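You operate a simulated robot arm through the tools that you are given. There is no shell and no other tool. Be economical: measure what you need, move in short steps, check, and stop when the job is done.

You run a simulated two-armed robot. Do the job below in one go: nothing can be reset, and whatever is moved stays where it is left.

Task
On the wooden block, fold the grey cloth in half, so that its two short edges meet.

Only the result counts: the job must be done as asked and must still hold three seconds after the hand-in. Knocking over, shifting, dropping, spilling or breaking anything else fails it. Flat cloth is picked up by pressing the open fingertips on it (5 to 10 N) and closing them slowly along it; thin cloth reads only 2 to 8 mm in the jaws.

Robot
Two 7-joint arms with two-finger parallel grippers on one trunk, on a base that drives. Base frame: it is fixed to the floor where the robot stands at the start and does not move with it; the origin is under the middle of the robot, x ahead of it, y to its left, z up. Units: mm, degrees, N and s.
The left shoulder is at the start at [70, 163, 1157], the right one opposite. With the tool pointing down near the work surface each hand reaches from about 100 to 660 mm from the robot's upright axis, wherever it stands, measured 20 degrees to its own side. Places, roughly: wooden block [500, 100, 400]. Payload 3.43 kg a hand.
The tool frame of a hand sits at the grasp point between the pads (the TCP): z along the fingers, y along the line on which they close. The tips reach 34 mm beyond it. Largest opening 128 mm; finger width 24, thickness 12; the body of the gripper, 48 by 130 mm, starts 96 mm behind the TCP.
Orientation is that of the tool frame in the base frame, as [roll, pitch, yaw] about the fixed x, y, z axes, in that order (R = Rz(yaw) Ry(pitch) Rx(roll)). With the fingers straight down and closing along the base's y, the tool's x points along the base's -x, its y along +y and its z along -z.

Tools
- The arms move only by the tool nudge_tool. It takes "left_increments", "right_increments" or both (then of equal length, played together; a hand with none holds still); each is a list of rows, each an object (a shift or turn left out is 0, a gripper value left out holds the last) with "delta_pos": the shift along the base's x, y, z in m, a list of three; "delta_rot": the turn, a rotation vector about the base's x, y, z in degrees, a list of three. In form: [{"delta_pos": [x, y, z], "delta_rot": [rx, ry, rz]}, ...]. A call has 1 to 10 rows; each row shifts and turns the commanded pose from where the row before left it. "left_jaw" and "right_jaw" are, for a hand that has rows, the closure in counts, from 0 (fully open) to 255 (shut), set as the call begins (left out, the last holds). A row lasts 0.2 s, in which the tool goes at most 50 mm and 8.6 degrees; a call with a longer step from one row to the next is refused whole, and so is a gripper value outside its range. Where a pose cannot be reached the arm comes as near as it can. A force on the tool above 40 N (or 10 N above the force at the start of the call, whichever is more), or a blocked arm, ends the call early, and 0.2 s more pass. Each finger travels about 153 mm/s and halts on what it meets, pressing with about 31 N; the grip force reading is that of the motor and also rises with nothing between the fingers. The clock runs only during rows and for 0.2 s after the last one: add rows that do not move to give the fingers time. It gives the time, the measured TCP pose, the force on the tool (base axes), the opening and the grip force at its end, in the units of the frame above (readings bear some noise), with the torque about the TCP (base axes, N m) and any sound that the robot's microphone picked up.
- Cameras (640 x 400 px; columns grow to the right, rows downward): "scene" is now at [103.5, 18.8, 1341.5]; the picture's right is [0.40, -0.92, 0.00], its down [-0.85, -0.37, -0.37] and it looks along [0.34, 0.15, -0.93] (base axes); focal length 278 px, centre (320, 200). "left" rides on the left gripper at [76, 11, -160] in its tool frame; the picture's right is [-0.15, 0.99, 0.00], its down [-0.88, -0.13, -0.46] and it looks along [-0.45, -0.07, 0.89] (tool axes); focal length 234 px, centre (320, 200). "right" rides on the right gripper at [76, -11, -160] in its tool frame; the picture's right is [0.15, 0.99, 0.00], its down [-0.88, 0.13, -0.46] and it looks along [-0.45, 0.07, 0.89] (tool axes); focal length 234 px, centre (320, 200). There is no depth. A picture from a camera that has moved, and an enlarged one, comes with that camera's place and axes in the base frame and with its lens.
- snapshot(camera): a new picture of that camera. It takes no simulated time.
- raise_lower(by): slides the trunk up (or, below 0, down) by that many mm; the arms and the scene camera ride with it, the base frame stays. It gives what a move gives, with no picture.
- steer(legs): drives the robot by 1 to 6 legs, each [ahead, left, turn to the left] in mm, mm and degrees, along the robot's own axes; the way and the turn of a leg run together, so that a leg with both is an arc; at most 1500 mm and 180 degrees a leg. The arms and the cameras ride along, it lands a little off, and it stops where it bumps. It gives what a move gives.
- head_to(pan, tilt): turns the head with the scene camera to pan (to the left, within 86 degrees either way) and tilt (down, from -29 to 69), counted from straight ahead of the robot. It gives what a move gives.
- inspect(camera, box): a new picture of the part [left, top, right, bottom] of that camera's present view, enlarged. It takes no simulated time.
- close_job(): hands the job in; it is judged then, once.

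Go step by step. Nothing tells you exact positions but the pictures and the camera data: compare them with the known pose of the tool, close in by small moves and look again before you grip or let go. The budget is 120 turns and 88 pictures, counting those below and the enlarged ones. Unless the task says otherwise, let go and move clear before handing in.

The tools are called after "Emit:" as name(argument=value, ...) on one line, values as JSON. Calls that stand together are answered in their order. nudge_tool: Moves the arms, as the interface text tells. Its arguments: {"type":"object","properties":{"left_increments":{"type":"array","items":{"type":"object","properties":{"delta_pos":{"type":"array","items":{"type":"number"}},"delta_rot":{"type":"array","items":{"type":"number"}}}}},"left_jaw":{"type":"number"},"right_increments":{"type":"array","items":{"type":"object","properties":{"delta_pos":{"type":"array","items":{"type":"number"}},"delta_rot":{"type":"array","items":{"type":"number"}}}}},"right_jaw":{"type":"number"}},"required":[]} The other tools are called the same way: raise_lower (by) slides the trunk up or down; steer (legs) drives the base; head_to (pan, tilt) turns the head that bears the scene camera; snapshot (camera) takes a picture; inspect (camera, box) takes an enlarged picture of a part of a camera's view; close_job () hands the job in.

At the start:

```text
t: 0.0
left_ee_pos: [462.9, 240.0, 608.9]
left_tcp_rot: [-179.9, 0.1, -180.0]
left_contact_force: [0.8, -0.2, -0.1]
left_ft_torque: [-0.03, 0.0, 0.02]
left_finger_gap: 128.1
left_grip_force: 0.1
right_ee_pos: [431.0, -91.1, 519.6]
right_tcp_rot: [180.0, 0.0, -179.9]
right_contact_force: [-0.1, 0.4, -1.0]
right_ft_torque: [0.05, -0.01, -0.01]
right_finger_gap: 128.0
right_grip_force: 0.0
trunk travel left (down, up): [-638.0, 302.0]
robot x, y, heading: [-4.7, 1.9, -0.0]
head pan, tilt: [23.5, 68.5]
```

scene: 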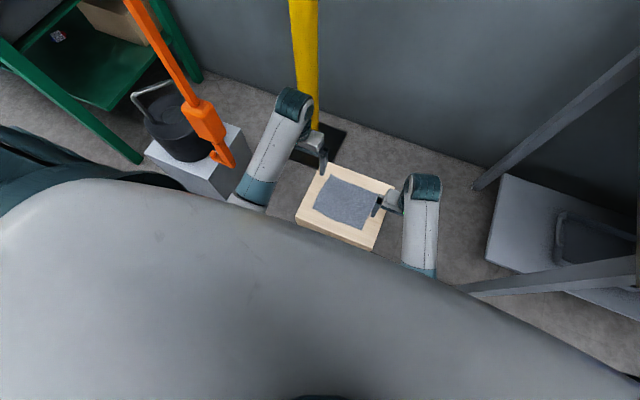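
right: 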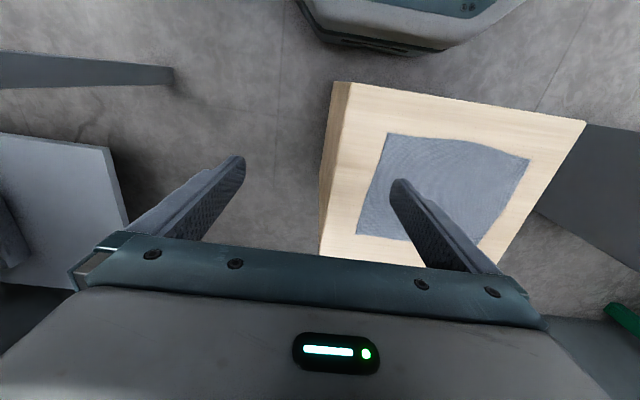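
left: 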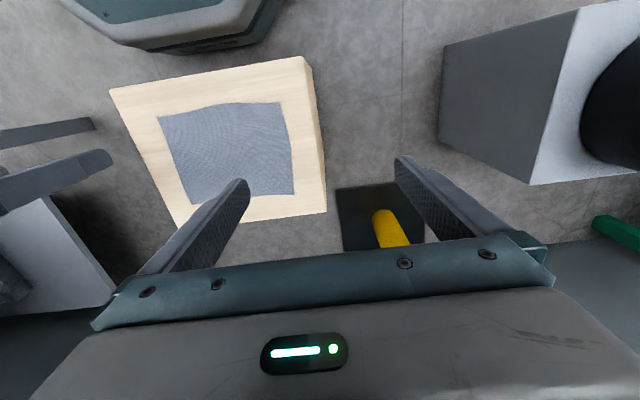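

I see the grey cloth on the wooden block, between the two hands. I'll enlarge the view to measure the cloth corners.

Emit:
inspect(camera="scene", box=[270, 140, 430, 260])

Emit:
inspect(camera="left", box=[90, 40, 350, 240])

```text
3.33 times, centred on (350, 200) of scene
camera zoom: at [103.5, 18.8, 1341.5], right [0.4, -0.92, 0.0], down [-0.85, -0.37, -0.37], along [0.34, 0.15, -0.93], focal length 925 px, centre (220, 200)
```

zoom: 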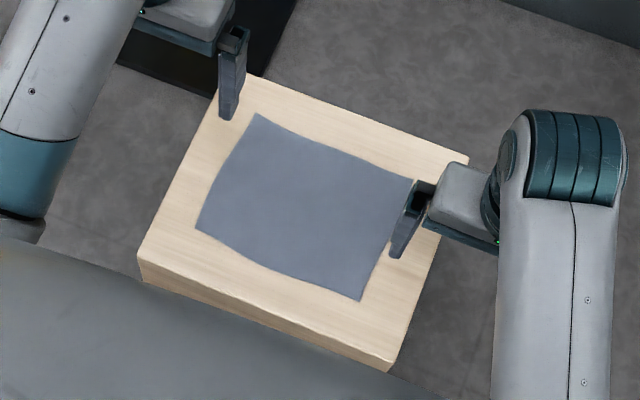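

```text
2.00 times, centred on (220, 140) of left
camera zoom: at [388.1, 250.3, 768.2], right [0.15, 0.99, 0.0], down [0.88, -0.13, 0.46], along [0.45, -0.07, -0.89], focal length 468 px, centre (520, 320)
```

zoom: 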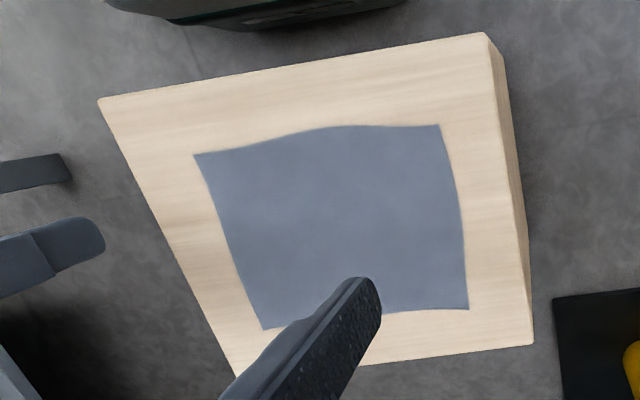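

The cloth lies about x 405–563, y −12–180, on a top near z 386, so its short edges run along x. The forearms would conflict here, so I'm checking whether I can step right and turn left to get both hands on one short edge.

Emit:
head_to(pan=-50, tilt=50)

Emit:
snapshot(camera="scene")

Emit:
head_to(pan=40, tilt=35)

Emit:
snapshot(camera="scene")

```text
t: 1.4
left_ee_pos: [462.2, 239.7, 607.6]
left_tcp_rot: [180.0, 0.0, 180.0]
left_contact_force: [-0.7, 0.0, 0.0]
left_ft_torque: [0.0, -0.02, 0.0]
left_finger_gap: 128.1
left_grip_force: 0.1
right_ee_pos: [431.8, -91.3, 519.5]
right_tcp_rot: [180.0, -0.1, -180.0]
right_contact_force: [-0.1, 0.5, -1.0]
right_ft_torque: [0.0, 0.01, 0.01]
right_finger_gap: 128.1
right_grip_force: 0.0
trunk travel left (down, up): [-638.0, 302.0]
robot x, y, heading: [-0.4, 2.0, 0.1]
head pan, tilt: [-50.0, 50.0]
```

```text
82 pictures are left
camera scene: at [101.4, -62.5, 1363.2], right [-0.77, -0.64, 0.0], down [-0.49, 0.59, -0.64], along [0.41, -0.49, -0.77], focal length 278 px, centre (320, 200)
```

scene: 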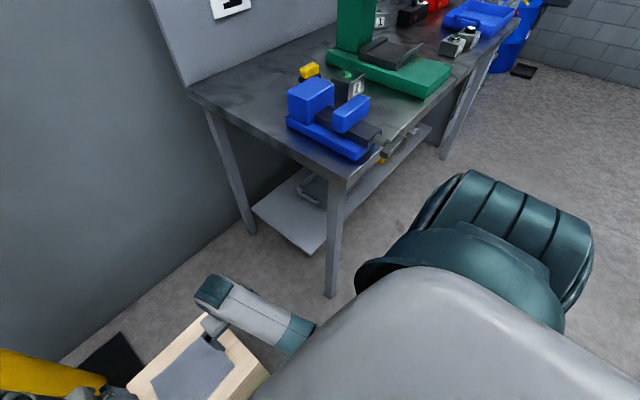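

```text
t: 3.1
left_ee_pos: [462.4, 240.2, 608.7]
left_tcp_rot: [-179.9, 0.0, -180.0]
left_contact_force: [-0.5, -0.1, 0.4]
left_ft_torque: [-0.01, -0.02, 0.02]
left_finger_gap: 128.0
left_grip_force: 0.0
right_ee_pos: [432.2, -91.5, 520.5]
right_tcp_rot: [-179.9, 0.0, -180.0]
right_contact_force: [-0.6, -1.2, 1.3]
right_ft_torque: [0.01, -0.01, 0.02]
right_finger_gap: 128.2
right_grip_force: 0.3
trunk travel left (down, up): [-638.0, 302.0]
robot x, y, heading: [-0.3, 0.4, -0.1]
head pan, tilt: [40.0, 35.0]
```

```text
81 pictures are left
camera scene: at [119.4, 53.0, 1384.9], right [0.64, -0.77, 0.0], down [-0.44, -0.37, -0.82], along [0.63, 0.53, -0.57], focal length 278 px, centre (320, 200)
```

scene: 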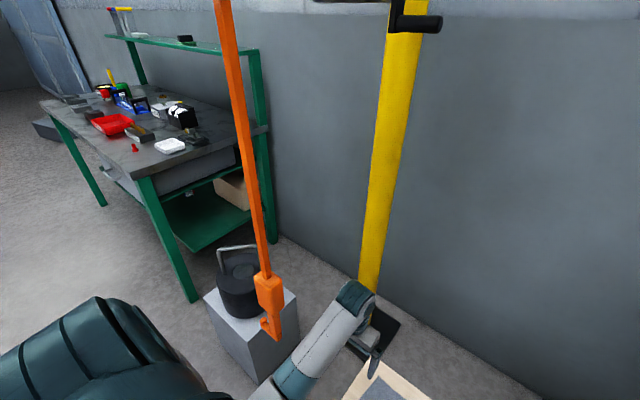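

The orange hook hangs well off to the left and the bench is to the right, so there is room between them. The base front reaches about 290 mm ahead of its axis. I'll step right 170 mm, then turn left about 33°.

Emit:
steer(legs=[[0, -170, 0], [0, 0, 33]])

Emit:
head_to(pan=0, tilt=60)

Emit:
snapshot(camera="scene")

Emit:
snapshot(camera="left")

```text
t: 6.2
left_ee_pos: [253.4, 282.0, 609.1]
left_tcp_rot: [179.9, -0.1, -146.5]
left_contact_force: [0.3, -0.4, 0.5]
left_ft_torque: [-0.01, -0.01, -0.02]
left_finger_gap: 128.1
left_grip_force: 0.1
right_ee_pos: [409.6, -10.9, 520.1]
right_tcp_rot: [179.9, 0.0, -146.4]
right_contact_force: [0.6, 0.6, -0.8]
right_ft_torque: [0.02, 0.01, 0.02]
right_finger_gap: 127.9
right_grip_force: 0.1
trunk travel left (down, up): [-638.0, 302.0]
robot x, y, heading: [-3.4, -172.3, 33.8]
head pan, tilt: [40.0, 35.0]
```

```text
t: 7.3
left_ee_pos: [253.3, 282.5, 608.4]
left_tcp_rot: [179.9, -0.1, -146.5]
left_contact_force: [0.2, 0.6, 0.7]
left_ft_torque: [0.01, -0.03, 0.01]
left_finger_gap: 128.1
left_grip_force: 0.1
right_ee_pos: [411.3, -11.2, 519.8]
right_tcp_rot: [-180.0, 0.1, -146.5]
right_contact_force: [-0.2, 0.1, -0.3]
right_ft_torque: [0.03, -0.02, 0.01]
right_finger_gap: 127.9
right_grip_force: 0.0
trunk travel left (down, up): [-638.0, 302.0]
robot x, y, heading: [0.5, -175.4, 33.6]
head pan, tilt: [0.0, 60.0]
```

```text
80 pictures are left
camera scene: at [98.8, -111.8, 1350.7], right [0.55, -0.83, 0.0], down [-0.72, -0.48, -0.5], along [0.42, 0.28, -0.87], focal length 278 px, centre (320, 200)
```

scene: 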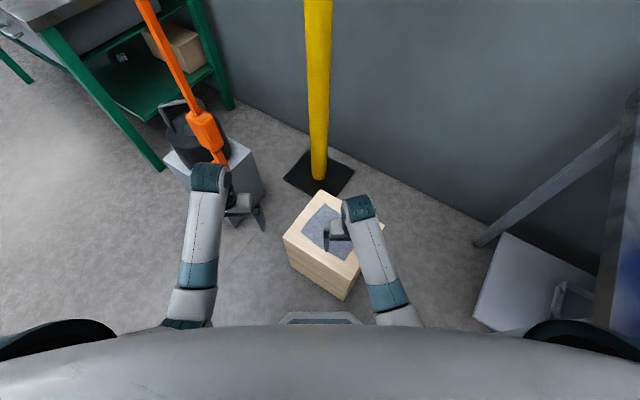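

```text
79 pictures are left
camera left: at [184.9, 249.0, 768.2], right [-0.42, 0.91, 0.0], down [0.81, 0.38, 0.46], along [0.41, 0.19, -0.89], focal length 234 px, centre (320, 200)
```

left: 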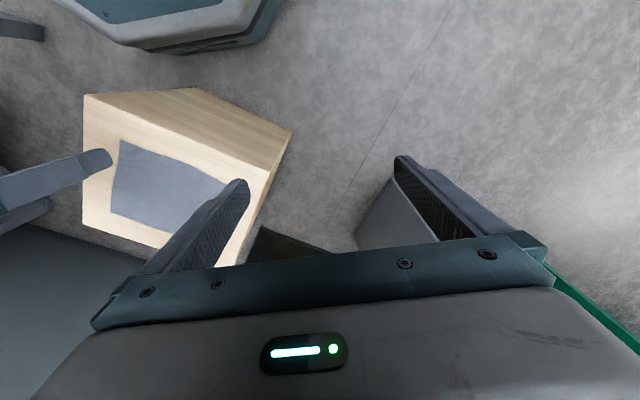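

There is a clear gap between base and block, and the hands are clear of the hook. I move 50 mm ahead so that the far corners are within reach.

Emit:
steer(legs=[[50, 0, 0]])

Emit:
inspect(camera="scene", box=[240, 160, 440, 320])

```text
t: 8.2
left_ee_pos: [295.2, 310.2, 607.7]
left_tcp_rot: [180.0, -0.1, -146.4]
left_contact_force: [0.6, -0.2, -0.1]
left_ft_torque: [-0.03, 0.03, 0.0]
left_finger_gap: 128.1
left_grip_force: 0.1
right_ee_pos: [450.8, 15.5, 519.6]
right_tcp_rot: [180.0, -0.1, -146.5]
right_contact_force: [0.1, -0.1, -0.6]
right_ft_torque: [0.01, 0.02, -0.03]
right_finger_gap: 128.2
right_grip_force: 0.2
trunk travel left (down, up): [-638.0, 302.0]
robot x, y, heading: [40.0, -145.8, 33.4]
head pan, tilt: [0.0, 60.0]
```

```text
2.50 times, centred on (340, 240) of scene
camera zoom: at [141.4, -83.9, 1350.4], right [0.55, -0.83, 0.0], down [-0.72, -0.48, -0.5], along [0.42, 0.27, -0.87], focal length 694 px, centre (270, 100)
```

zoom: 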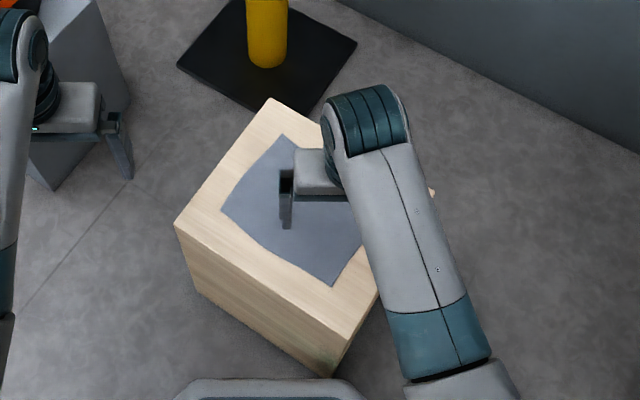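

Now I turn the right hand to close along base y and take it above the far-right corner.

Emit:
nudge_tool(right_increments=[{"delta_pos": [0.018, -0.005, 0], "delta_rot": [0, 0, -8]}, {"delta_pos": [0.018, -0.005, 0], "delta_rot": [0, 0, -8]}, {"delta_pos": [0.018, -0.005, 0], "delta_rot": [0, 0, -8]}, {"delta_pos": [0.018, -0.005, 0], "delta_rot": [0, 0, -8]}, {"delta_pos": [0.018, -0.005, 0], "delta_rot": [0, 0, -1.5]}, {}], left_increments=[{"delta_pos": [0.01, -0.035, 0], "delta_rot": [0, 0, -8]}, {"delta_pos": [0.01, -0.035, 0], "delta_rot": [0, 0, -8]}, {"delta_pos": [0.01, -0.035, 0], "delta_rot": [0, 0, -8]}, {"delta_pos": [0.01, -0.035, 0], "delta_rot": [0, 0, -8]}, {"delta_pos": [0.01, -0.035, 0], "delta_rot": [0, 0, -1.5]}, {}])

Emit:
snapshot(camera="left")

Emit:
snapshot(camera="right")

Emit:
inspect(camera="scene", box=[240, 160, 440, 320])

```text
t: 9.6
left_ee_pos: [344.6, 132.9, 606.2]
left_tcp_rot: [-180.0, 0.0, 180.0]
left_contact_force: [-0.4, -0.3, -0.4]
left_ft_torque: [-0.06, 0.01, -0.01]
left_finger_gap: 128.1
left_grip_force: 0.0
right_ee_pos: [541.8, -7.3, 519.4]
right_tcp_rot: [-179.9, 0.0, 180.0]
right_contact_force: [-0.2, 0.7, -0.1]
right_ft_torque: [0.0, -0.01, -0.01]
right_finger_gap: 128.2
right_grip_force: 0.1
trunk travel left (down, up): [-638.0, 302.0]
robot x, y, heading: [38.4, -146.5, 33.5]
head pan, tilt: [0.0, 60.0]
```

```text
77 pictures are left
camera left: at [269.6, 143.7, 767.1], right [0.15, 0.99, 0.0], down [0.88, -0.13, 0.46], along [0.45, -0.07, -0.89], focal length 234 px, centre (320, 200)
```

left: 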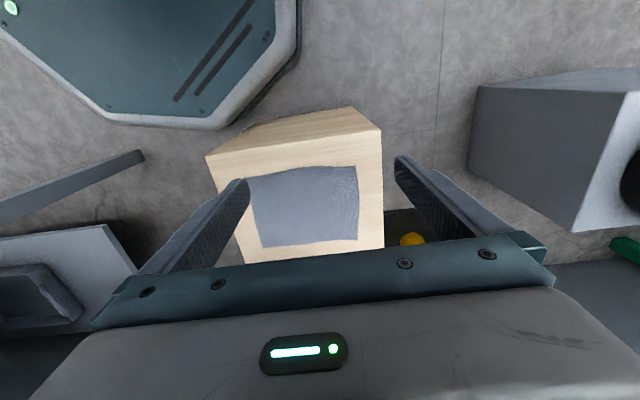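

```text
76 pictures are left
camera right: at [465.1, -19.2, 678.5], right [-0.14, 0.99, 0.0], down [0.88, 0.13, 0.46], along [0.45, 0.07, -0.89], focal length 234 px, centre (320, 200)
```

right: 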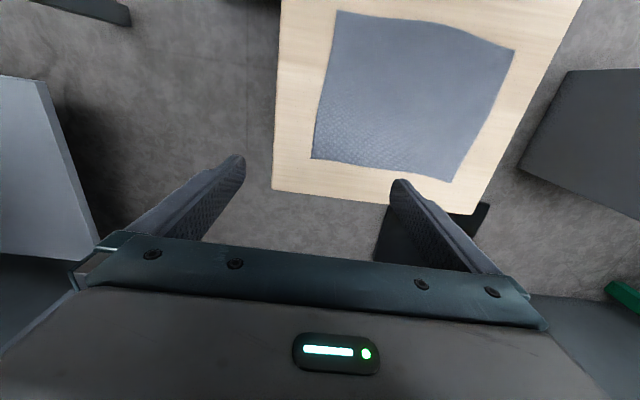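

```text
2.50 times, centred on (340, 240) of scene
camera zoom: at [139.2, -84.5, 1350.6], right [0.55, -0.83, 0.0], down [-0.72, -0.48, -0.5], along [0.42, 0.28, -0.87], focal length 694 px, centre (270, 100)
```

zoom: 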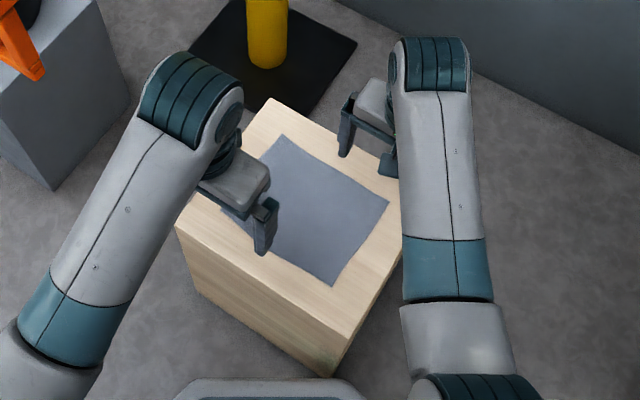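

Corners by the right camera are D ≈ (556,−16), C ≈ (403,−10), A ≈ (562,179) and B ≈ (408,181). I take the left hand over the near-right corner, narrow both jaws to about 24 mm, and look.

Emit:
nudge_tool(left_increments=[{"delta_pos": [0.0152, -0.0272, -0.0172]}, {"delta_pos": [0.0152, -0.0272, -0.0172]}, {"delta_pos": [0.0152, -0.0272, -0.0172]}, {"delta_pos": [0.0152, -0.0272, -0.0172]}, {"delta_pos": [0.0152, -0.0272, -0.0172]}, {}, {}], right_increments=[{}, {}, {"delta_pos": [-0.002, 0, 0]}, {"delta_pos": [-0.002, 0, 0]}, {}, {}, {}], left_jaw=207, right_jaw=207)

Emit:
snapshot(camera="left")

Emit:
snapshot(camera="right")

Emit:
inspect(camera="scene", box=[240, 160, 440, 320])

```text
t: 11.4
left_ee_pos: [401.1, 29.5, 506.5]
left_tcp_rot: [177.4, -1.9, -179.5]
left_contact_force: [-1.0, -0.4, 0.1]
left_ft_torque: [0.0, 0.0, -0.01]
left_finger_gap: 23.9
left_grip_force: 0.1
right_ee_pos: [540.7, -14.6, 519.5]
right_tcp_rot: [-179.5, 0.3, 179.8]
right_contact_force: [0.5, 0.0, 0.2]
right_ft_torque: [0.03, -0.03, 0.03]
right_finger_gap: 24.1
right_grip_force: 0.0
trunk travel left (down, up): [-638.0, 302.0]
robot x, y, heading: [40.2, -148.6, 33.6]
head pan, tilt: [0.0, 60.0]
stopped in row 7 (left hand): the arm was blocked; the commanded pose is now the measured one
```

```text
74 pictures are left
camera left: at [332.4, 32.5, 669.3], right [0.14, 0.99, 0.04], down [0.9, -0.15, 0.42], along [0.42, -0.02, -0.91], focal length 234 px, centre (320, 200)
```

left: 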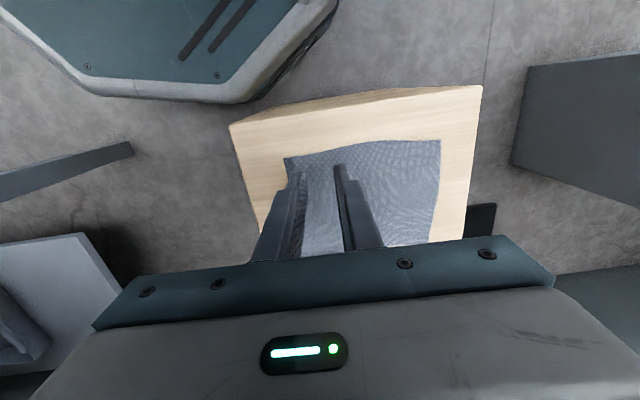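

```text
73 pictures are left
camera right: at [463.3, -24.5, 677.8], right [-0.14, 0.99, -0.01], down [0.88, 0.13, 0.46], along [0.46, 0.06, -0.89], focal length 234 px, centre (320, 200)
```

right: 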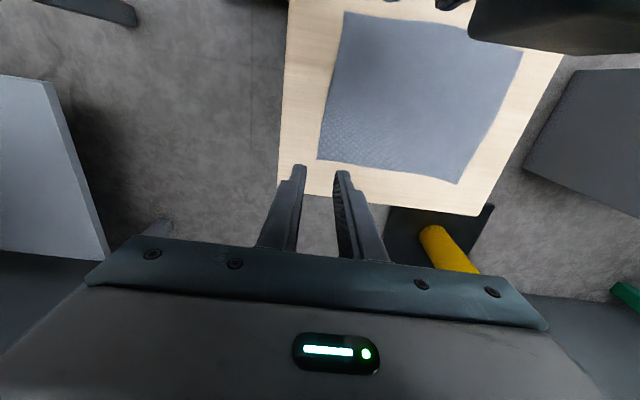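

```text
2.50 times, centred on (340, 240) of scene
camera zoom: at [139.7, -85.1, 1350.6], right [0.55, -0.83, 0.0], down [-0.72, -0.48, -0.5], along [0.42, 0.28, -0.87], focal length 694 px, centre (270, 100)
```

zoom: 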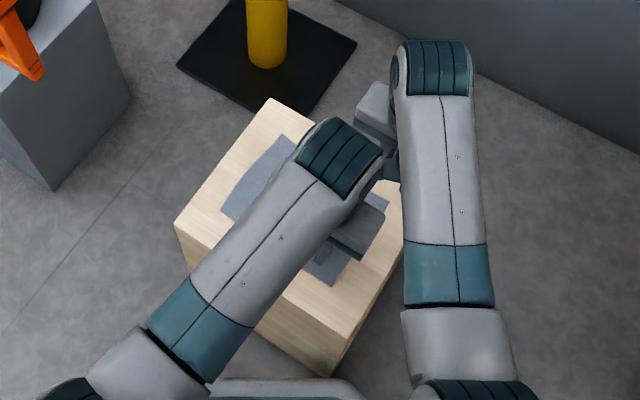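

The left wrist met the right gripper body. I back it off and tilt the tools apart about y (left wrist toward −x, right wrist toward +x) so both fit.

Emit:
nudge_tool(left_increments=[{"delta_pos": [-0.02, 0.015, 0]}, {"delta_pos": [-0.01, 0.005, 0], "delta_rot": [-2.6, -5, 0]}, {"delta_rot": [0, -7, 0]}, {"delta_rot": [0, -8, 0]}, {}], right_increments=[{"delta_pos": [0, 0.004, 0]}, {"delta_pos": [0, 0.003, 0], "delta_rot": [0, 5, 0]}, {"delta_rot": [0, 5, 0]}, {}, {}])

Emit:
inspect(camera="scene", box=[240, 160, 440, 320])

Emit:
snapshot(camera="left")

```text
t: 12.6
left_ee_pos: [373.3, 48.2, 507.5]
left_tcp_rot: [-179.7, 18.2, -179.7]
left_contact_force: [0.7, -0.3, 0.5]
left_ft_torque: [0.02, -0.02, 0.0]
left_finger_gap: 24.3
left_grip_force: 0.1
right_ee_pos: [542.4, -14.7, 516.5]
right_tcp_rot: [-178.9, -9.6, 179.6]
right_contact_force: [1.1, -0.2, -0.1]
right_ft_torque: [-0.02, 0.01, 0.06]
right_finger_gap: 24.2
right_grip_force: 0.1
trunk travel left (down, up): [-638.0, 302.0]
robot x, y, heading: [41.0, -147.2, 33.3]
head pan, tilt: [0.0, 60.0]
```

```text
2.50 times, centred on (340, 240) of scene
camera zoom: at [140.4, -85.1, 1350.6], right [0.55, -0.83, 0.0], down [-0.72, -0.48, -0.5], along [0.42, 0.28, -0.87], focal length 694 px, centre (270, 100)
```

zoom: 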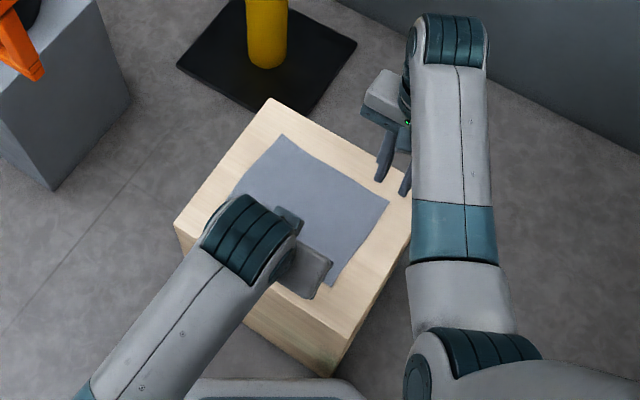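

```text
70 pictures are left
camera left: at [252.1, 57.9, 635.6], right [0.13, 0.99, 0.04], down [0.69, -0.12, 0.71], along [0.71, -0.07, -0.7], focal length 234 px, centre (320, 200)
```

left: 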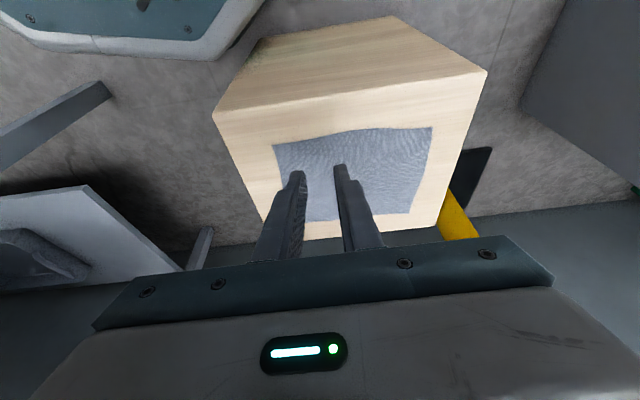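

There is ample room now. I bring both hands close above the edge corners, tips about 35 mm above the cloth, and look.

Emit:
nudge_tool(left_increments=[{"delta_pos": [0.012, -0.018, -0.015]}, {"delta_pos": [0.012, -0.018, -0.015]}, {"delta_pos": [0.012, -0.016, -0.02]}, {}], right_increments=[{"delta_pos": [0.001, 0.002, -0.02]}, {"delta_pos": [0.001, 0.002, -0.02]}, {"delta_pos": [0.001, 0.002, -0.02]}, {}])

Emit:
snapshot(camera="left")

Emit:
snapshot(camera="right")

Emit:
inspect(camera="scene", box=[280, 190, 400, 280])

```text
t: 13.6
left_ee_pos: [408.6, -2.1, 455.4]
left_tcp_rot: [-179.8, 18.2, -179.6]
left_contact_force: [0.2, -0.8, 0.1]
left_ft_torque: [0.01, -0.04, 0.0]
left_finger_gap: 24.2
left_grip_force: 0.0
right_ee_pos: [544.1, -2.5, 460.7]
right_tcp_rot: [-179.3, -9.7, 179.7]
right_contact_force: [0.2, 0.5, -0.3]
right_ft_torque: [-0.02, 0.03, 0.0]
right_finger_gap: 24.1
right_grip_force: 0.1
trunk travel left (down, up): [-638.0, 302.0]
robot x, y, heading: [35.6, -143.6, 33.4]
head pan, tilt: [0.0, 60.0]
```

```text
69 pictures are left
camera left: at [286.4, 8.3, 583.4], right [0.13, 0.99, 0.04], down [0.69, -0.12, 0.71], along [0.71, -0.07, -0.7], focal length 234 px, centre (320, 200)
```

left: 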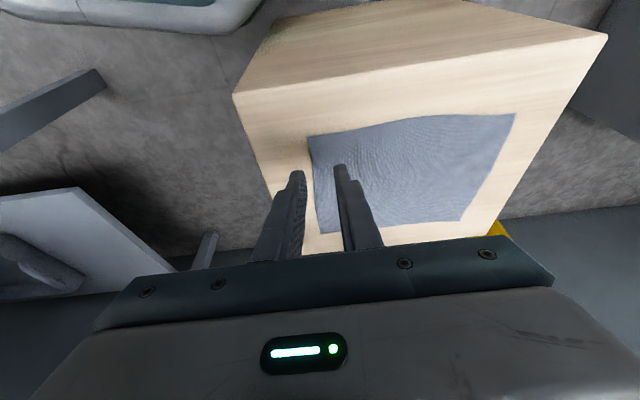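

```text
68 pictures are left
camera right: at [496.2, -12.5, 630.4], right [-0.14, 0.99, 0.01], down [0.94, 0.13, 0.3], along [0.3, 0.05, -0.95], focal length 234 px, centre (320, 200)
```

right: 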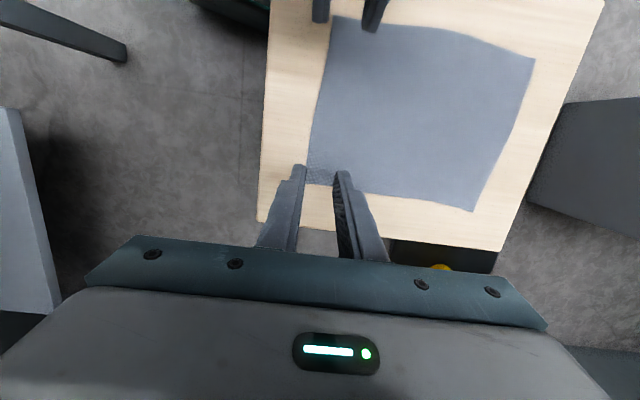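

```text
4.44 times, centred on (340, 235) of scene
camera zoom: at [139.2, -84.9, 1350.7], right [0.55, -0.83, 0.0], down [-0.72, -0.48, -0.5], along [0.42, 0.28, -0.87], focal length 1234 px, centre (231, 44)
```

zoom: 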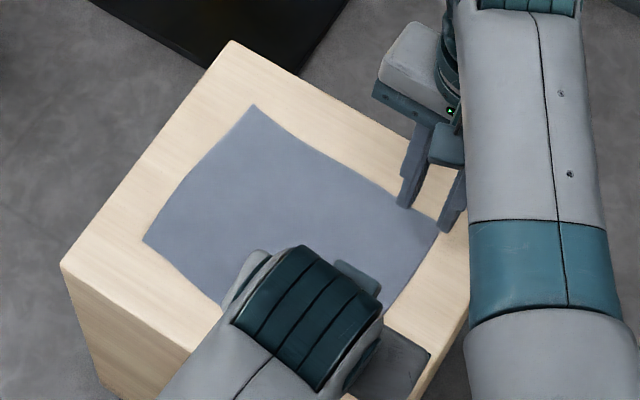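

Left outer fingertip sits right at the edge, right one too. Small shifts outward, then down to just above contact.

Emit:
nudge_tool(left_increments=[{"delta_pos": [0, -0.0015, -0.01]}, {"delta_pos": [0, 0, -0.01]}, {"delta_pos": [0, 0, -0.007]}, {}], right_increments=[{"delta_pos": [0, -0.004, -0.013]}, {"delta_pos": [0, 0, -0.012]}, {"delta_pos": [0, 0, -0.008]}, {}])

Emit:
inspect(camera="left", box=[240, 100, 440, 260])

Emit:
inspect(camera="right", box=[220, 100, 420, 260])

```text
t: 14.6
left_ee_pos: [407.6, -5.5, 429.1]
left_tcp_rot: [-179.7, 18.2, -179.6]
left_contact_force: [-0.4, 0.8, -0.1]
left_ft_torque: [-0.03, -0.02, 0.03]
left_finger_gap: 24.3
left_grip_force: 0.0
right_ee_pos: [542.0, -2.5, 426.9]
right_tcp_rot: [-179.6, -9.7, 179.9]
right_contact_force: [0.1, 1.0, -0.5]
right_ft_torque: [-0.03, 0.01, 0.0]
right_finger_gap: 24.3
right_grip_force: 0.1
trunk travel left (down, up): [-638.0, 302.0]
robot x, y, heading: [41.0, -145.2, 33.7]
head pan, tilt: [0.0, 60.0]
```

```text
2.50 times, centred on (340, 180) of left
camera zoom: at [287.5, 5.4, 558.0], right [0.13, 0.99, 0.04], down [0.69, -0.12, 0.71], along [0.71, -0.07, -0.7], focal length 585 px, centre (270, 250)
```

zoom: 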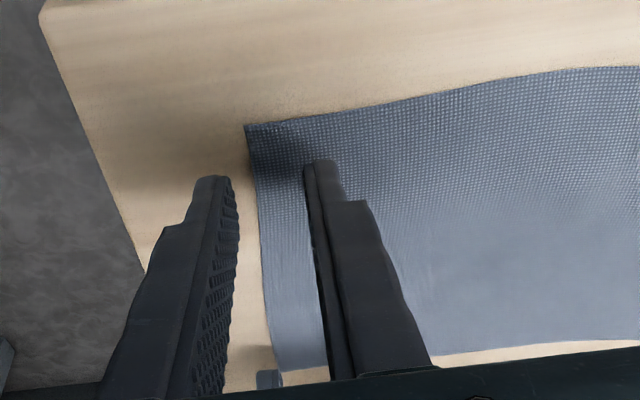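

```text
2.50 times, centred on (320, 180) of right
camera zoom: at [494.2, -13.0, 597.3], right [-0.14, 0.99, 0.02], down [0.94, 0.13, 0.3], along [0.29, 0.06, -0.95], focal length 585 px, centre (320, 250)
```

zoom: 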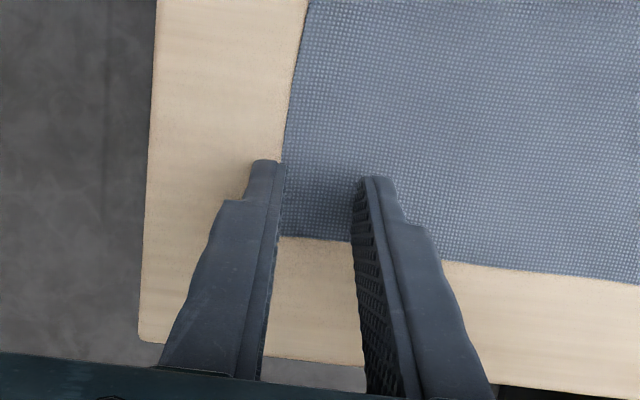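

Pinch centres are about 5 mm (left) and 12 mm (right) inside the edge; I even these out and lower to contact.

Emit:
nudge_tool(left_increments=[{"delta_pos": [0, 0.002, 0]}, {"delta_pos": [0, 0, -0.004]}, {"delta_pos": [0, 0, -0.003]}, {}], right_increments=[{"delta_pos": [0, -0.0035, 0]}, {"delta_pos": [0, 0, -0.004]}, {"delta_pos": [0, 0, -0.002]}, {}])

```text
t: 15.6
left_ee_pos: [407.7, -2.8, 421.6]
left_tcp_rot: [-179.8, 18.2, -179.6]
left_contact_force: [0.2, -1.0, 0.5]
left_ft_torque: [0.0, 0.04, 0.02]
left_finger_gap: 24.1
left_grip_force: 0.0
right_ee_pos: [542.2, -8.5, 420.4]
right_tcp_rot: [-179.6, -9.7, 179.9]
right_contact_force: [0.3, -0.5, -0.1]
right_ft_torque: [-0.02, -0.01, -0.01]
right_finger_gap: 23.9
right_grip_force: 0.1
trunk travel left (down, up): [-638.0, 302.0]
robot x, y, heading: [40.6, -145.5, 33.2]
head pan, tilt: [0.0, 60.0]
```

No contact yet; lowering 3 mm more.

Emit:
nudge_tool(left_increments=[{"delta_pos": [0, 0, -0.0015]}, {"delta_pos": [0, 0, -0.0015]}, {}], right_increments=[{"delta_pos": [0, 0, -0.0015]}, {"delta_pos": [0, 0, -0.0015]}, {}])

```text
t: 16.4
left_ee_pos: [406.6, -2.8, 420.5]
left_tcp_rot: [-179.8, 18.2, -179.6]
left_contact_force: [-0.2, 0.7, -0.5]
left_ft_torque: [-0.02, 0.0, -0.02]
left_finger_gap: 23.9
left_grip_force: 0.1
right_ee_pos: [542.6, -8.8, 416.5]
right_tcp_rot: [-179.5, -9.7, 179.9]
right_contact_force: [0.0, -0.2, 0.1]
right_ft_torque: [0.01, 0.01, 0.01]
right_finger_gap: 23.9
right_grip_force: 0.1
trunk travel left (down, up): [-638.0, 302.0]
robot x, y, heading: [41.0, -147.4, 33.7]
head pan, tilt: [0.0, 60.0]
```

Emit:
nudge_tool(left_increments=[{"delta_pos": [0, 0, -0.0015]}, {"delta_pos": [0, 0, -0.0015]}, {}], right_increments=[{"delta_pos": [0, 0, -0.0015]}, {}, {}])

Emit:
inspect(camera="left", box=[240, 100, 440, 260])

Emit:
inspect(camera="right", box=[220, 100, 420, 260])

```text
t: 17.2
left_ee_pos: [407.6, -3.3, 417.2]
left_tcp_rot: [-179.8, 18.3, -179.6]
left_contact_force: [0.0, -0.2, 0.3]
left_ft_torque: [0.01, 0.0, 0.01]
left_finger_gap: 24.0
left_grip_force: 0.2
right_ee_pos: [544.1, -6.7, 416.5]
right_tcp_rot: [-179.6, -9.7, 179.9]
right_contact_force: [-1.8, -0.7, 10.5]
right_ft_torque: [0.15, -0.02, 0.04]
right_finger_gap: 23.8
right_grip_force: 0.0
trunk travel left (down, up): [-638.0, 302.0]
robot x, y, heading: [41.4, -145.5, 33.5]
head pan, tilt: [0.0, 60.0]
```

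```text
2.50 times, centred on (340, 180) of left
camera zoom: at [287.7, 6.7, 545.5], right [0.13, 0.99, 0.04], down [0.69, -0.12, 0.71], along [0.71, -0.07, -0.7], focal length 585 px, centre (270, 250)
```

zoom: 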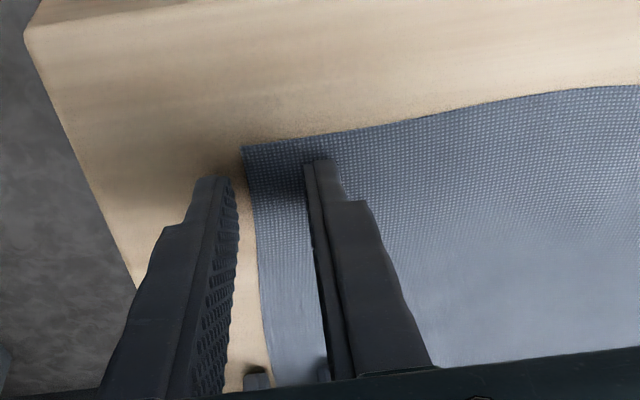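

```text
2.50 times, centred on (320, 180) of right
camera zoom: at [494.6, -18.2, 586.3], right [-0.14, 0.99, 0.02], down [0.94, 0.13, 0.3], along [0.3, 0.06, -0.95], focal length 585 px, centre (320, 250)
```

zoom: 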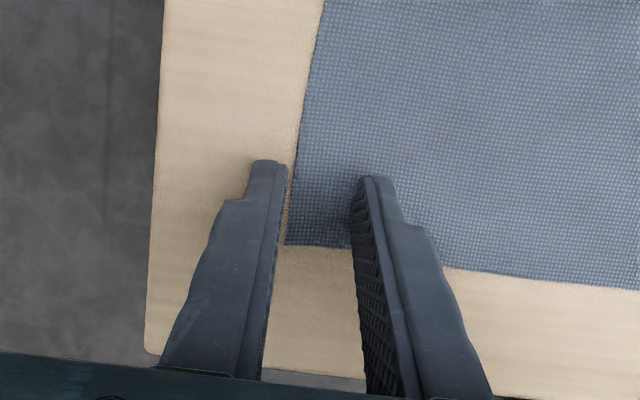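

Right is pressing at 10 N. The left is not down yet, so lower it in 1.2 mm steps.

Emit:
nudge_tool(left_increments=[{"delta_pos": [0, 0, -0.0012]}, {}])

Emit:
nudge_tool(left_increments=[{"delta_pos": [0, 0, -0.0012]}, {}])

```text
t: 17.8
left_ee_pos: [408.8, -2.6, 418.3]
left_tcp_rot: [-179.8, 18.3, -179.6]
left_contact_force: [-1.1, 0.3, 7.9]
left_ft_torque: [0.1, 0.04, 0.02]
left_finger_gap: 23.8
left_grip_force: 0.0
right_ee_pos: [543.4, -6.6, 416.0]
right_tcp_rot: [-179.7, -9.6, 179.9]
right_contact_force: [-0.4, 0.5, 9.0]
right_ft_torque: [0.19, -0.06, 0.0]
right_finger_gap: 24.6
right_grip_force: 0.7
trunk travel left (down, up): [-638.0, 302.0]
robot x, y, heading: [41.2, -146.3, 33.3]
head pan, tilt: [0.0, 60.0]
```

```text
t: 18.4
left_ee_pos: [408.8, -2.6, 417.6]
left_tcp_rot: [-179.8, 18.5, -179.6]
left_contact_force: [-2.7, 0.5, 17.6]
left_ft_torque: [0.32, 0.08, 0.04]
left_finger_gap: 24.7
left_grip_force: 0.4
right_ee_pos: [542.7, -7.8, 417.1]
right_tcp_rot: [-179.6, -9.6, 179.8]
right_contact_force: [0.7, 1.0, 5.5]
right_ft_torque: [0.14, -0.03, -0.01]
right_finger_gap: 24.7
right_grip_force: 0.7
trunk travel left (down, up): [-638.0, 302.0]
robot x, y, heading: [41.6, -147.2, 33.4]
head pan, tilt: [0.0, 60.0]
```

Left overshot to 17 N; I ease it back 1.1 mm and start closing slowly.

Emit:
nudge_tool(left_increments=[{"delta_pos": [0, 0, -0.0]}, {"delta_pos": [0, 0, 0.0011]}, {}], right_increments=[{"delta_pos": [0, 0, -0.0003]}, {}, {}])

Emit:
nudge_tool(left_increments=[{}, {}], right_increments=[{}, {}], left_jaw=216, right_jaw=216)

```text
t: 19.2
left_ee_pos: [408.0, -3.6, 417.5]
left_tcp_rot: [-179.8, 18.2, -179.6]
left_contact_force: [1.8, 0.4, 9.2]
left_ft_torque: [0.16, -0.08, -0.06]
left_finger_gap: 24.5
left_grip_force: 0.6
right_ee_pos: [543.5, -7.7, 415.5]
right_tcp_rot: [-179.6, -9.6, 179.9]
right_contact_force: [-2.5, 0.2, 13.4]
right_ft_torque: [0.24, -0.02, 0.05]
right_finger_gap: 24.4
right_grip_force: 0.6
trunk travel left (down, up): [-638.0, 302.0]
robot x, y, heading: [38.9, -144.3, 33.6]
head pan, tilt: [0.0, 60.0]
```

```text
t: 19.8
left_ee_pos: [408.2, -3.7, 418.1]
left_tcp_rot: [-179.8, 18.3, -179.6]
left_contact_force: [0.3, 2.1, 9.0]
left_ft_torque: [0.14, 0.02, -0.02]
left_finger_gap: 20.8
left_grip_force: 0.9
right_ee_pos: [543.4, -9.3, 417.0]
right_tcp_rot: [-179.5, -9.5, 179.8]
right_contact_force: [-0.7, -4.1, 15.9]
right_ft_torque: [0.09, -0.08, -0.05]
right_finger_gap: 17.2
right_grip_force: 0.1
trunk travel left (down, up): [-638.0, 302.0]
robot x, y, heading: [41.6, -149.3, 33.3]
head pan, tilt: [0.0, 60.0]
```

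Emit:
nudge_tool(left_increments=[{}, {}], right_increments=[{"delta_pos": [0, 0, 0.0005]}, {}], left_jaw=225, right_jaw=225)

Emit:
inspect(camera="left", box=[240, 100, 440, 260])

Emit:
inspect(camera="right", box=[220, 100, 420, 260])

```text
t: 20.4
left_ee_pos: [406.5, -5.3, 416.8]
left_tcp_rot: [-179.7, 18.4, -179.6]
left_contact_force: [-1.2, -2.9, 12.5]
left_ft_torque: [0.03, 0.03, -0.01]
left_finger_gap: 13.9
left_grip_force: 0.1
right_ee_pos: [542.2, -8.7, 416.7]
right_tcp_rot: [-179.6, -9.8, 179.9]
right_contact_force: [0.0, -1.1, 5.5]
right_ft_torque: [0.03, -0.06, -0.01]
right_finger_gap: 14.6
right_grip_force: 0.0
trunk travel left (down, up): [-638.0, 302.0]
robot x, y, heading: [42.5, -144.2, 33.7]
head pan, tilt: [0.0, 60.0]
```

```text
2.50 times, centred on (340, 180) of left
camera zoom: at [287.4, 5.5, 545.0], right [0.13, 0.99, 0.04], down [0.69, -0.12, 0.71], along [0.71, -0.07, -0.7], focal length 585 px, centre (270, 250)
```

zoom: 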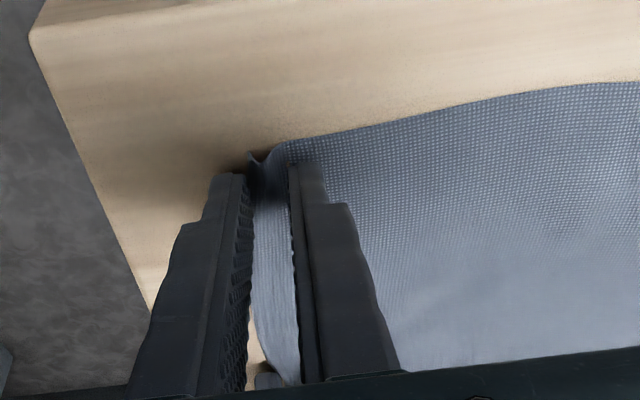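

```text
2.50 times, centred on (320, 180) of right
camera zoom: at [493.9, -18.4, 586.4], right [-0.14, 0.99, 0.02], down [0.94, 0.13, 0.3], along [0.29, 0.06, -0.95], focal length 585 px, centre (320, 250)
```

zoom: 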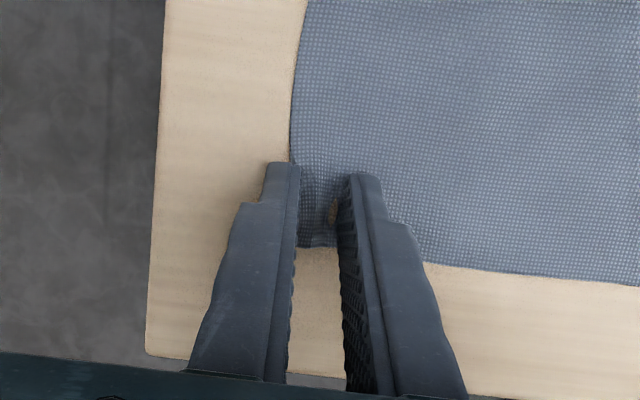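

Both edges are buckling between the pads as wanted. I continue closing.

Emit:
nudge_tool(left_increments=[{}, {}], right_increments=[{"delta_pos": [0, 0, -0.0003]}, {}], left_jaw=234, right_jaw=234)

Emit:
nudge_tool(left_increments=[{}, {}], right_increments=[{}, {}], left_jaw=243, right_jaw=243)

Emit:
nudge_tool(left_increments=[{}, {}, {}], right_increments=[{}, {}, {}], left_jaw=255, right_jaw=255)

Emit:
inspect(camera="left", box=[240, 100, 440, 260])

Emit:
inspect(camera="right", box=[220, 100, 420, 260])

```text
t: 21.0
left_ee_pos: [408.2, -3.4, 417.0]
left_tcp_rot: [-179.8, 18.2, -179.5]
left_contact_force: [-0.4, -1.5, 12.5]
left_ft_torque: [0.03, -0.02, 0.01]
left_finger_gap: 9.3
left_grip_force: 0.0
right_ee_pos: [542.1, -8.3, 417.9]
right_tcp_rot: [-179.7, -9.7, 179.9]
right_contact_force: [0.1, -0.2, 0.3]
right_ft_torque: [0.04, -0.02, -0.03]
right_finger_gap: 10.5
right_grip_force: 0.2
trunk travel left (down, up): [-638.0, 302.0]
robot x, y, heading: [40.2, -144.1, 33.5]
head pan, tilt: [0.0, 60.0]
```

```text
t: 21.6
left_ee_pos: [408.7, -4.3, 416.8]
left_tcp_rot: [-179.8, 18.3, -179.7]
left_contact_force: [1.4, -1.9, 13.2]
left_ft_torque: [0.04, 0.0, 0.04]
left_finger_gap: 5.4
left_grip_force: 0.1
right_ee_pos: [542.9, -9.1, 417.7]
right_tcp_rot: [-179.6, -9.7, 179.8]
right_contact_force: [0.7, -1.3, 0.4]
right_ft_torque: [-0.03, -0.03, 0.02]
right_finger_gap: 6.0
right_grip_force: 0.0
trunk travel left (down, up): [-638.0, 302.0]
robot x, y, heading: [40.8, -141.3, 33.3]
head pan, tilt: [0.0, 60.0]
```

```text
t: 22.4
left_ee_pos: [408.6, -2.5, 417.7]
left_tcp_rot: [-179.8, 18.2, -179.6]
left_contact_force: [1.1, 2.3, 14.7]
left_ft_torque: [0.16, -0.02, 0.0]
left_finger_gap: 1.8
left_grip_force: 30.6
right_ee_pos: [543.0, -9.0, 417.5]
right_tcp_rot: [-179.6, -9.7, 180.0]
right_contact_force: [-1.0, -0.5, 0.8]
right_ft_torque: [-0.01, -0.02, 0.01]
right_finger_gap: 1.8
right_grip_force: 31.0
trunk travel left (down, up): [-638.0, 302.0]
robot x, y, heading: [41.5, -144.9, 33.6]
head pan, tilt: [0.0, 60.0]
```

```text
2.50 times, centred on (340, 180) of left
camera zoom: at [287.7, 6.5, 545.0], right [0.13, 0.99, 0.04], down [0.69, -0.12, 0.71], along [0.71, -0.06, -0.7], focal length 585 px, centre (270, 250)
```

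zoom: 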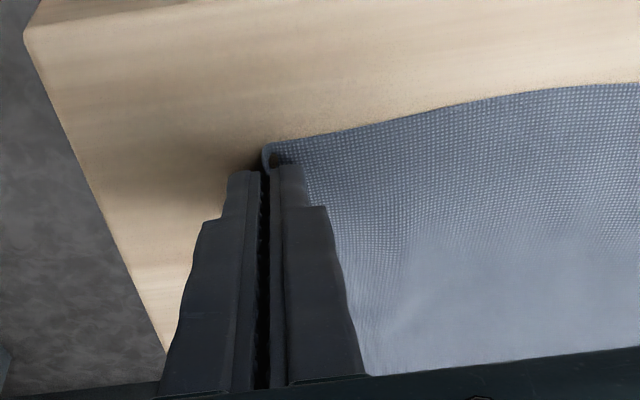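

```text
2.50 times, centred on (320, 180) of right
camera zoom: at [494.3, -18.5, 586.8], right [-0.14, 0.99, 0.02], down [0.94, 0.13, 0.3], along [0.29, 0.06, -0.95], focal length 585 px, centre (320, 250)
```

zoom: 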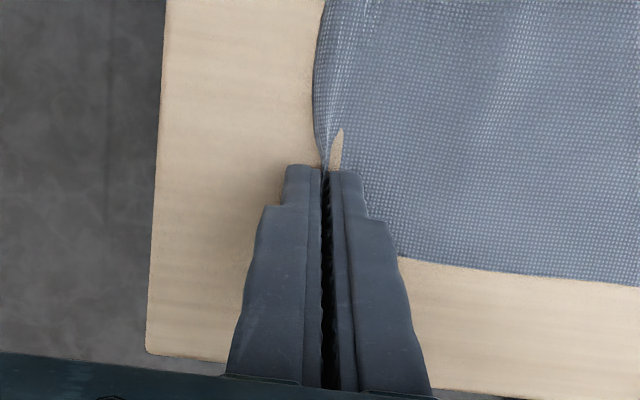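

Both jaws read 1.8 mm with the cloth pinched. I lift 20 mm to see if it holds.

Emit:
nudge_tool(left_increments=[{"delta_pos": [0, 0, 0.005]}, {"delta_pos": [0, 0, 0.008]}, {"delta_pos": [0, 0.004, 0.008]}, {}], right_increments=[{"delta_pos": [0, 0, 0.005]}, {"delta_pos": [0, 0, 0.008]}, {"delta_pos": [0, 0.004, 0.008]}, {}])

Emit:
inspect(camera="left", box=[200, 80, 460, 260])

Emit:
inspect(camera="right", box=[200, 0, 520, 260])

```text
t: 23.4
left_ee_pos: [408.9, 2.0, 438.1]
left_tcp_rot: [-179.8, 18.3, -179.7]
left_contact_force: [0.4, 0.5, 0.2]
left_ft_torque: [-0.01, -0.04, 0.01]
left_finger_gap: 1.7
left_grip_force: 30.6
right_ee_pos: [542.6, -3.4, 437.3]
right_tcp_rot: [-179.6, -9.6, 179.8]
right_contact_force: [-1.3, -0.2, -0.1]
right_ft_torque: [0.01, 0.03, 0.01]
right_finger_gap: 2.0
right_grip_force: 30.9
trunk travel left (down, up): [-638.0, 302.0]
robot x, y, heading: [41.5, -142.1, 33.6]
head pan, tilt: [0.0, 60.0]
```

```text
2.22 times, centred on (330, 170) of left
camera zoom: at [288.5, 11.3, 566.1], right [0.13, 0.99, 0.04], down [0.7, -0.12, 0.71], along [0.71, -0.07, -0.7], focal length 520 px, centre (298, 267)
```

zoom: 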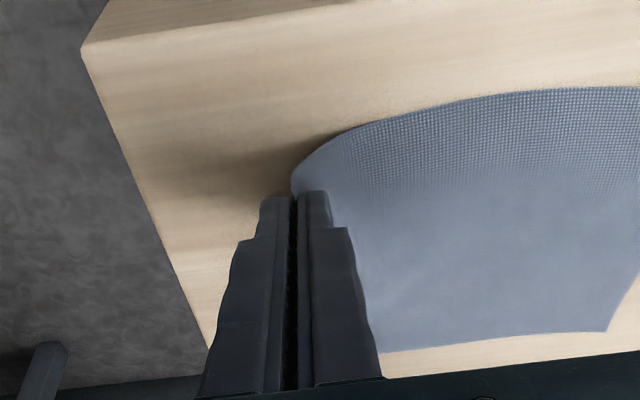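

```text
1.54 times, centred on (360, 130) of right
camera zoom: at [495.3, -14.3, 606.3], right [-0.14, 0.99, 0.02], down [0.94, 0.13, 0.3], along [0.29, 0.06, -0.95], focal length 360 px, centre (258, 308)
```

zoom: 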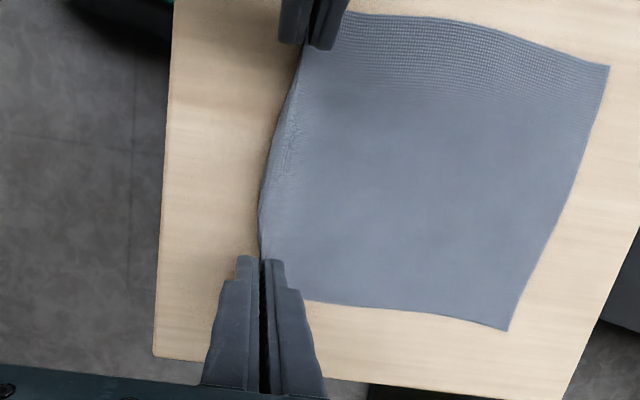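

The whole right edge is lifted evenly. I carry it on an arc toward the left edge, first up to above the fold line.

Emit:
nudge_tool(left_increments=[{"delta_pos": [0, 0.0064, 0.0088]}, {"delta_pos": [0, 0.0064, 0.0088]}, {"delta_pos": [0, 0.0064, 0.0078]}, {"delta_pos": [0, 0.0064, 0.0078]}, {"delta_pos": [0, 0.0083, 0.006]}, {"delta_pos": [0, 0.0083, 0.006]}, {"delta_pos": [0, 0.0096, 0.0037]}, {"delta_pos": [0, 0.0096, 0.0037]}, {"delta_pos": [0, 0.0104, 0.0013]}, {"delta_pos": [0, 0.0104, 0.0013]}], right_increments=[{"delta_pos": [0, 0.0065, 0.0088]}, {"delta_pos": [0, 0.0065, 0.0088]}, {"delta_pos": [0, 0.0065, 0.0078]}, {"delta_pos": [0, 0.0065, 0.0078]}, {"delta_pos": [0, 0.0085, 0.006]}, {"delta_pos": [0, 0.0085, 0.006]}, {"delta_pos": [0, 0.0098, 0.0037]}, {"delta_pos": [0, 0.0098, 0.0037]}, {"delta_pos": [0, 0.0106, 0.0013]}, {"delta_pos": [0, 0.0106, 0.0013]}])

Emit:
snapshot(camera="left")

Emit:
snapshot(camera="right")

Emit:
inspect(camera="scene", box=[240, 160, 440, 320])

```text
t: 25.1
left_ee_pos: [415.2, 47.1, 492.2]
left_tcp_rot: [-179.3, 19.2, -179.7]
left_contact_force: [20.1, -8.8, -4.5]
left_ft_torque: [-0.31, -0.6, -0.14]
left_finger_gap: 1.7
left_grip_force: 30.5
right_ee_pos: [555.8, -3.1, 466.3]
right_tcp_rot: [-175.7, -9.4, 178.1]
right_contact_force: [-18.6, 10.2, 3.3]
right_ft_torque: [0.33, 0.72, -0.24]
right_finger_gap: 1.8
right_grip_force: 31.0
trunk travel left (down, up): [-638.0, 302.0]
robot x, y, heading: [38.5, -142.6, 33.4]
head pan, tilt: [0.0, 60.0]
stopped in row 8 (left hand): the force on the tool passed its limit (the readings are from after the stop); the commanded pose is now the measured one
```

```text
56 pictures are left
camera left: at [292.2, 58.8, 617.6], right [0.14, 0.99, 0.04], down [0.68, -0.12, 0.72], along [0.72, -0.07, -0.69], focal length 234 px, centre (320, 200)
```

left: 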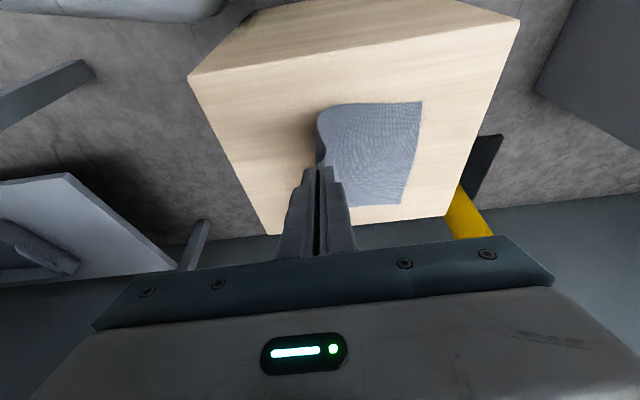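

```text
55 pictures are left
camera right: at [506.6, -1.4, 636.7], right [-0.13, 0.99, -0.05], down [0.95, 0.13, 0.29], along [0.3, -0.01, -0.95], focal length 234 px, centre (320, 200)
```

right: 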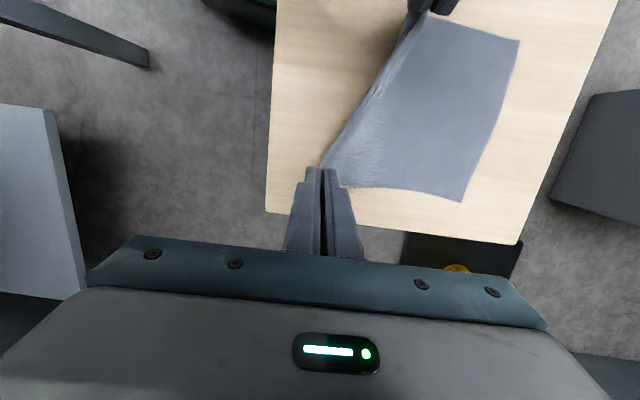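

```text
2.50 times, centred on (340, 240) of scene
camera zoom: at [140.0, -85.0, 1350.6], right [0.55, -0.83, 0.0], down [-0.72, -0.48, -0.5], along [0.42, 0.28, -0.87], focal length 694 px, centre (270, 100)
```

zoom: 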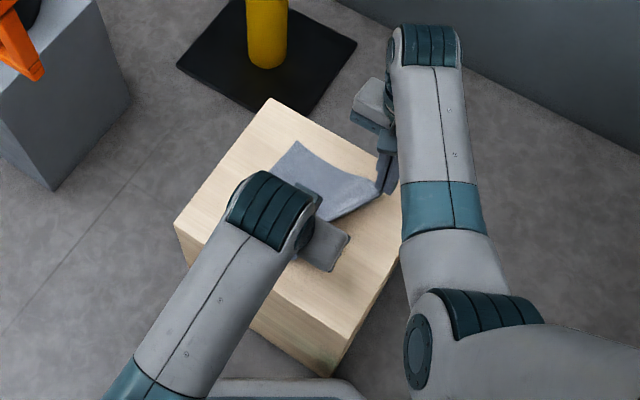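

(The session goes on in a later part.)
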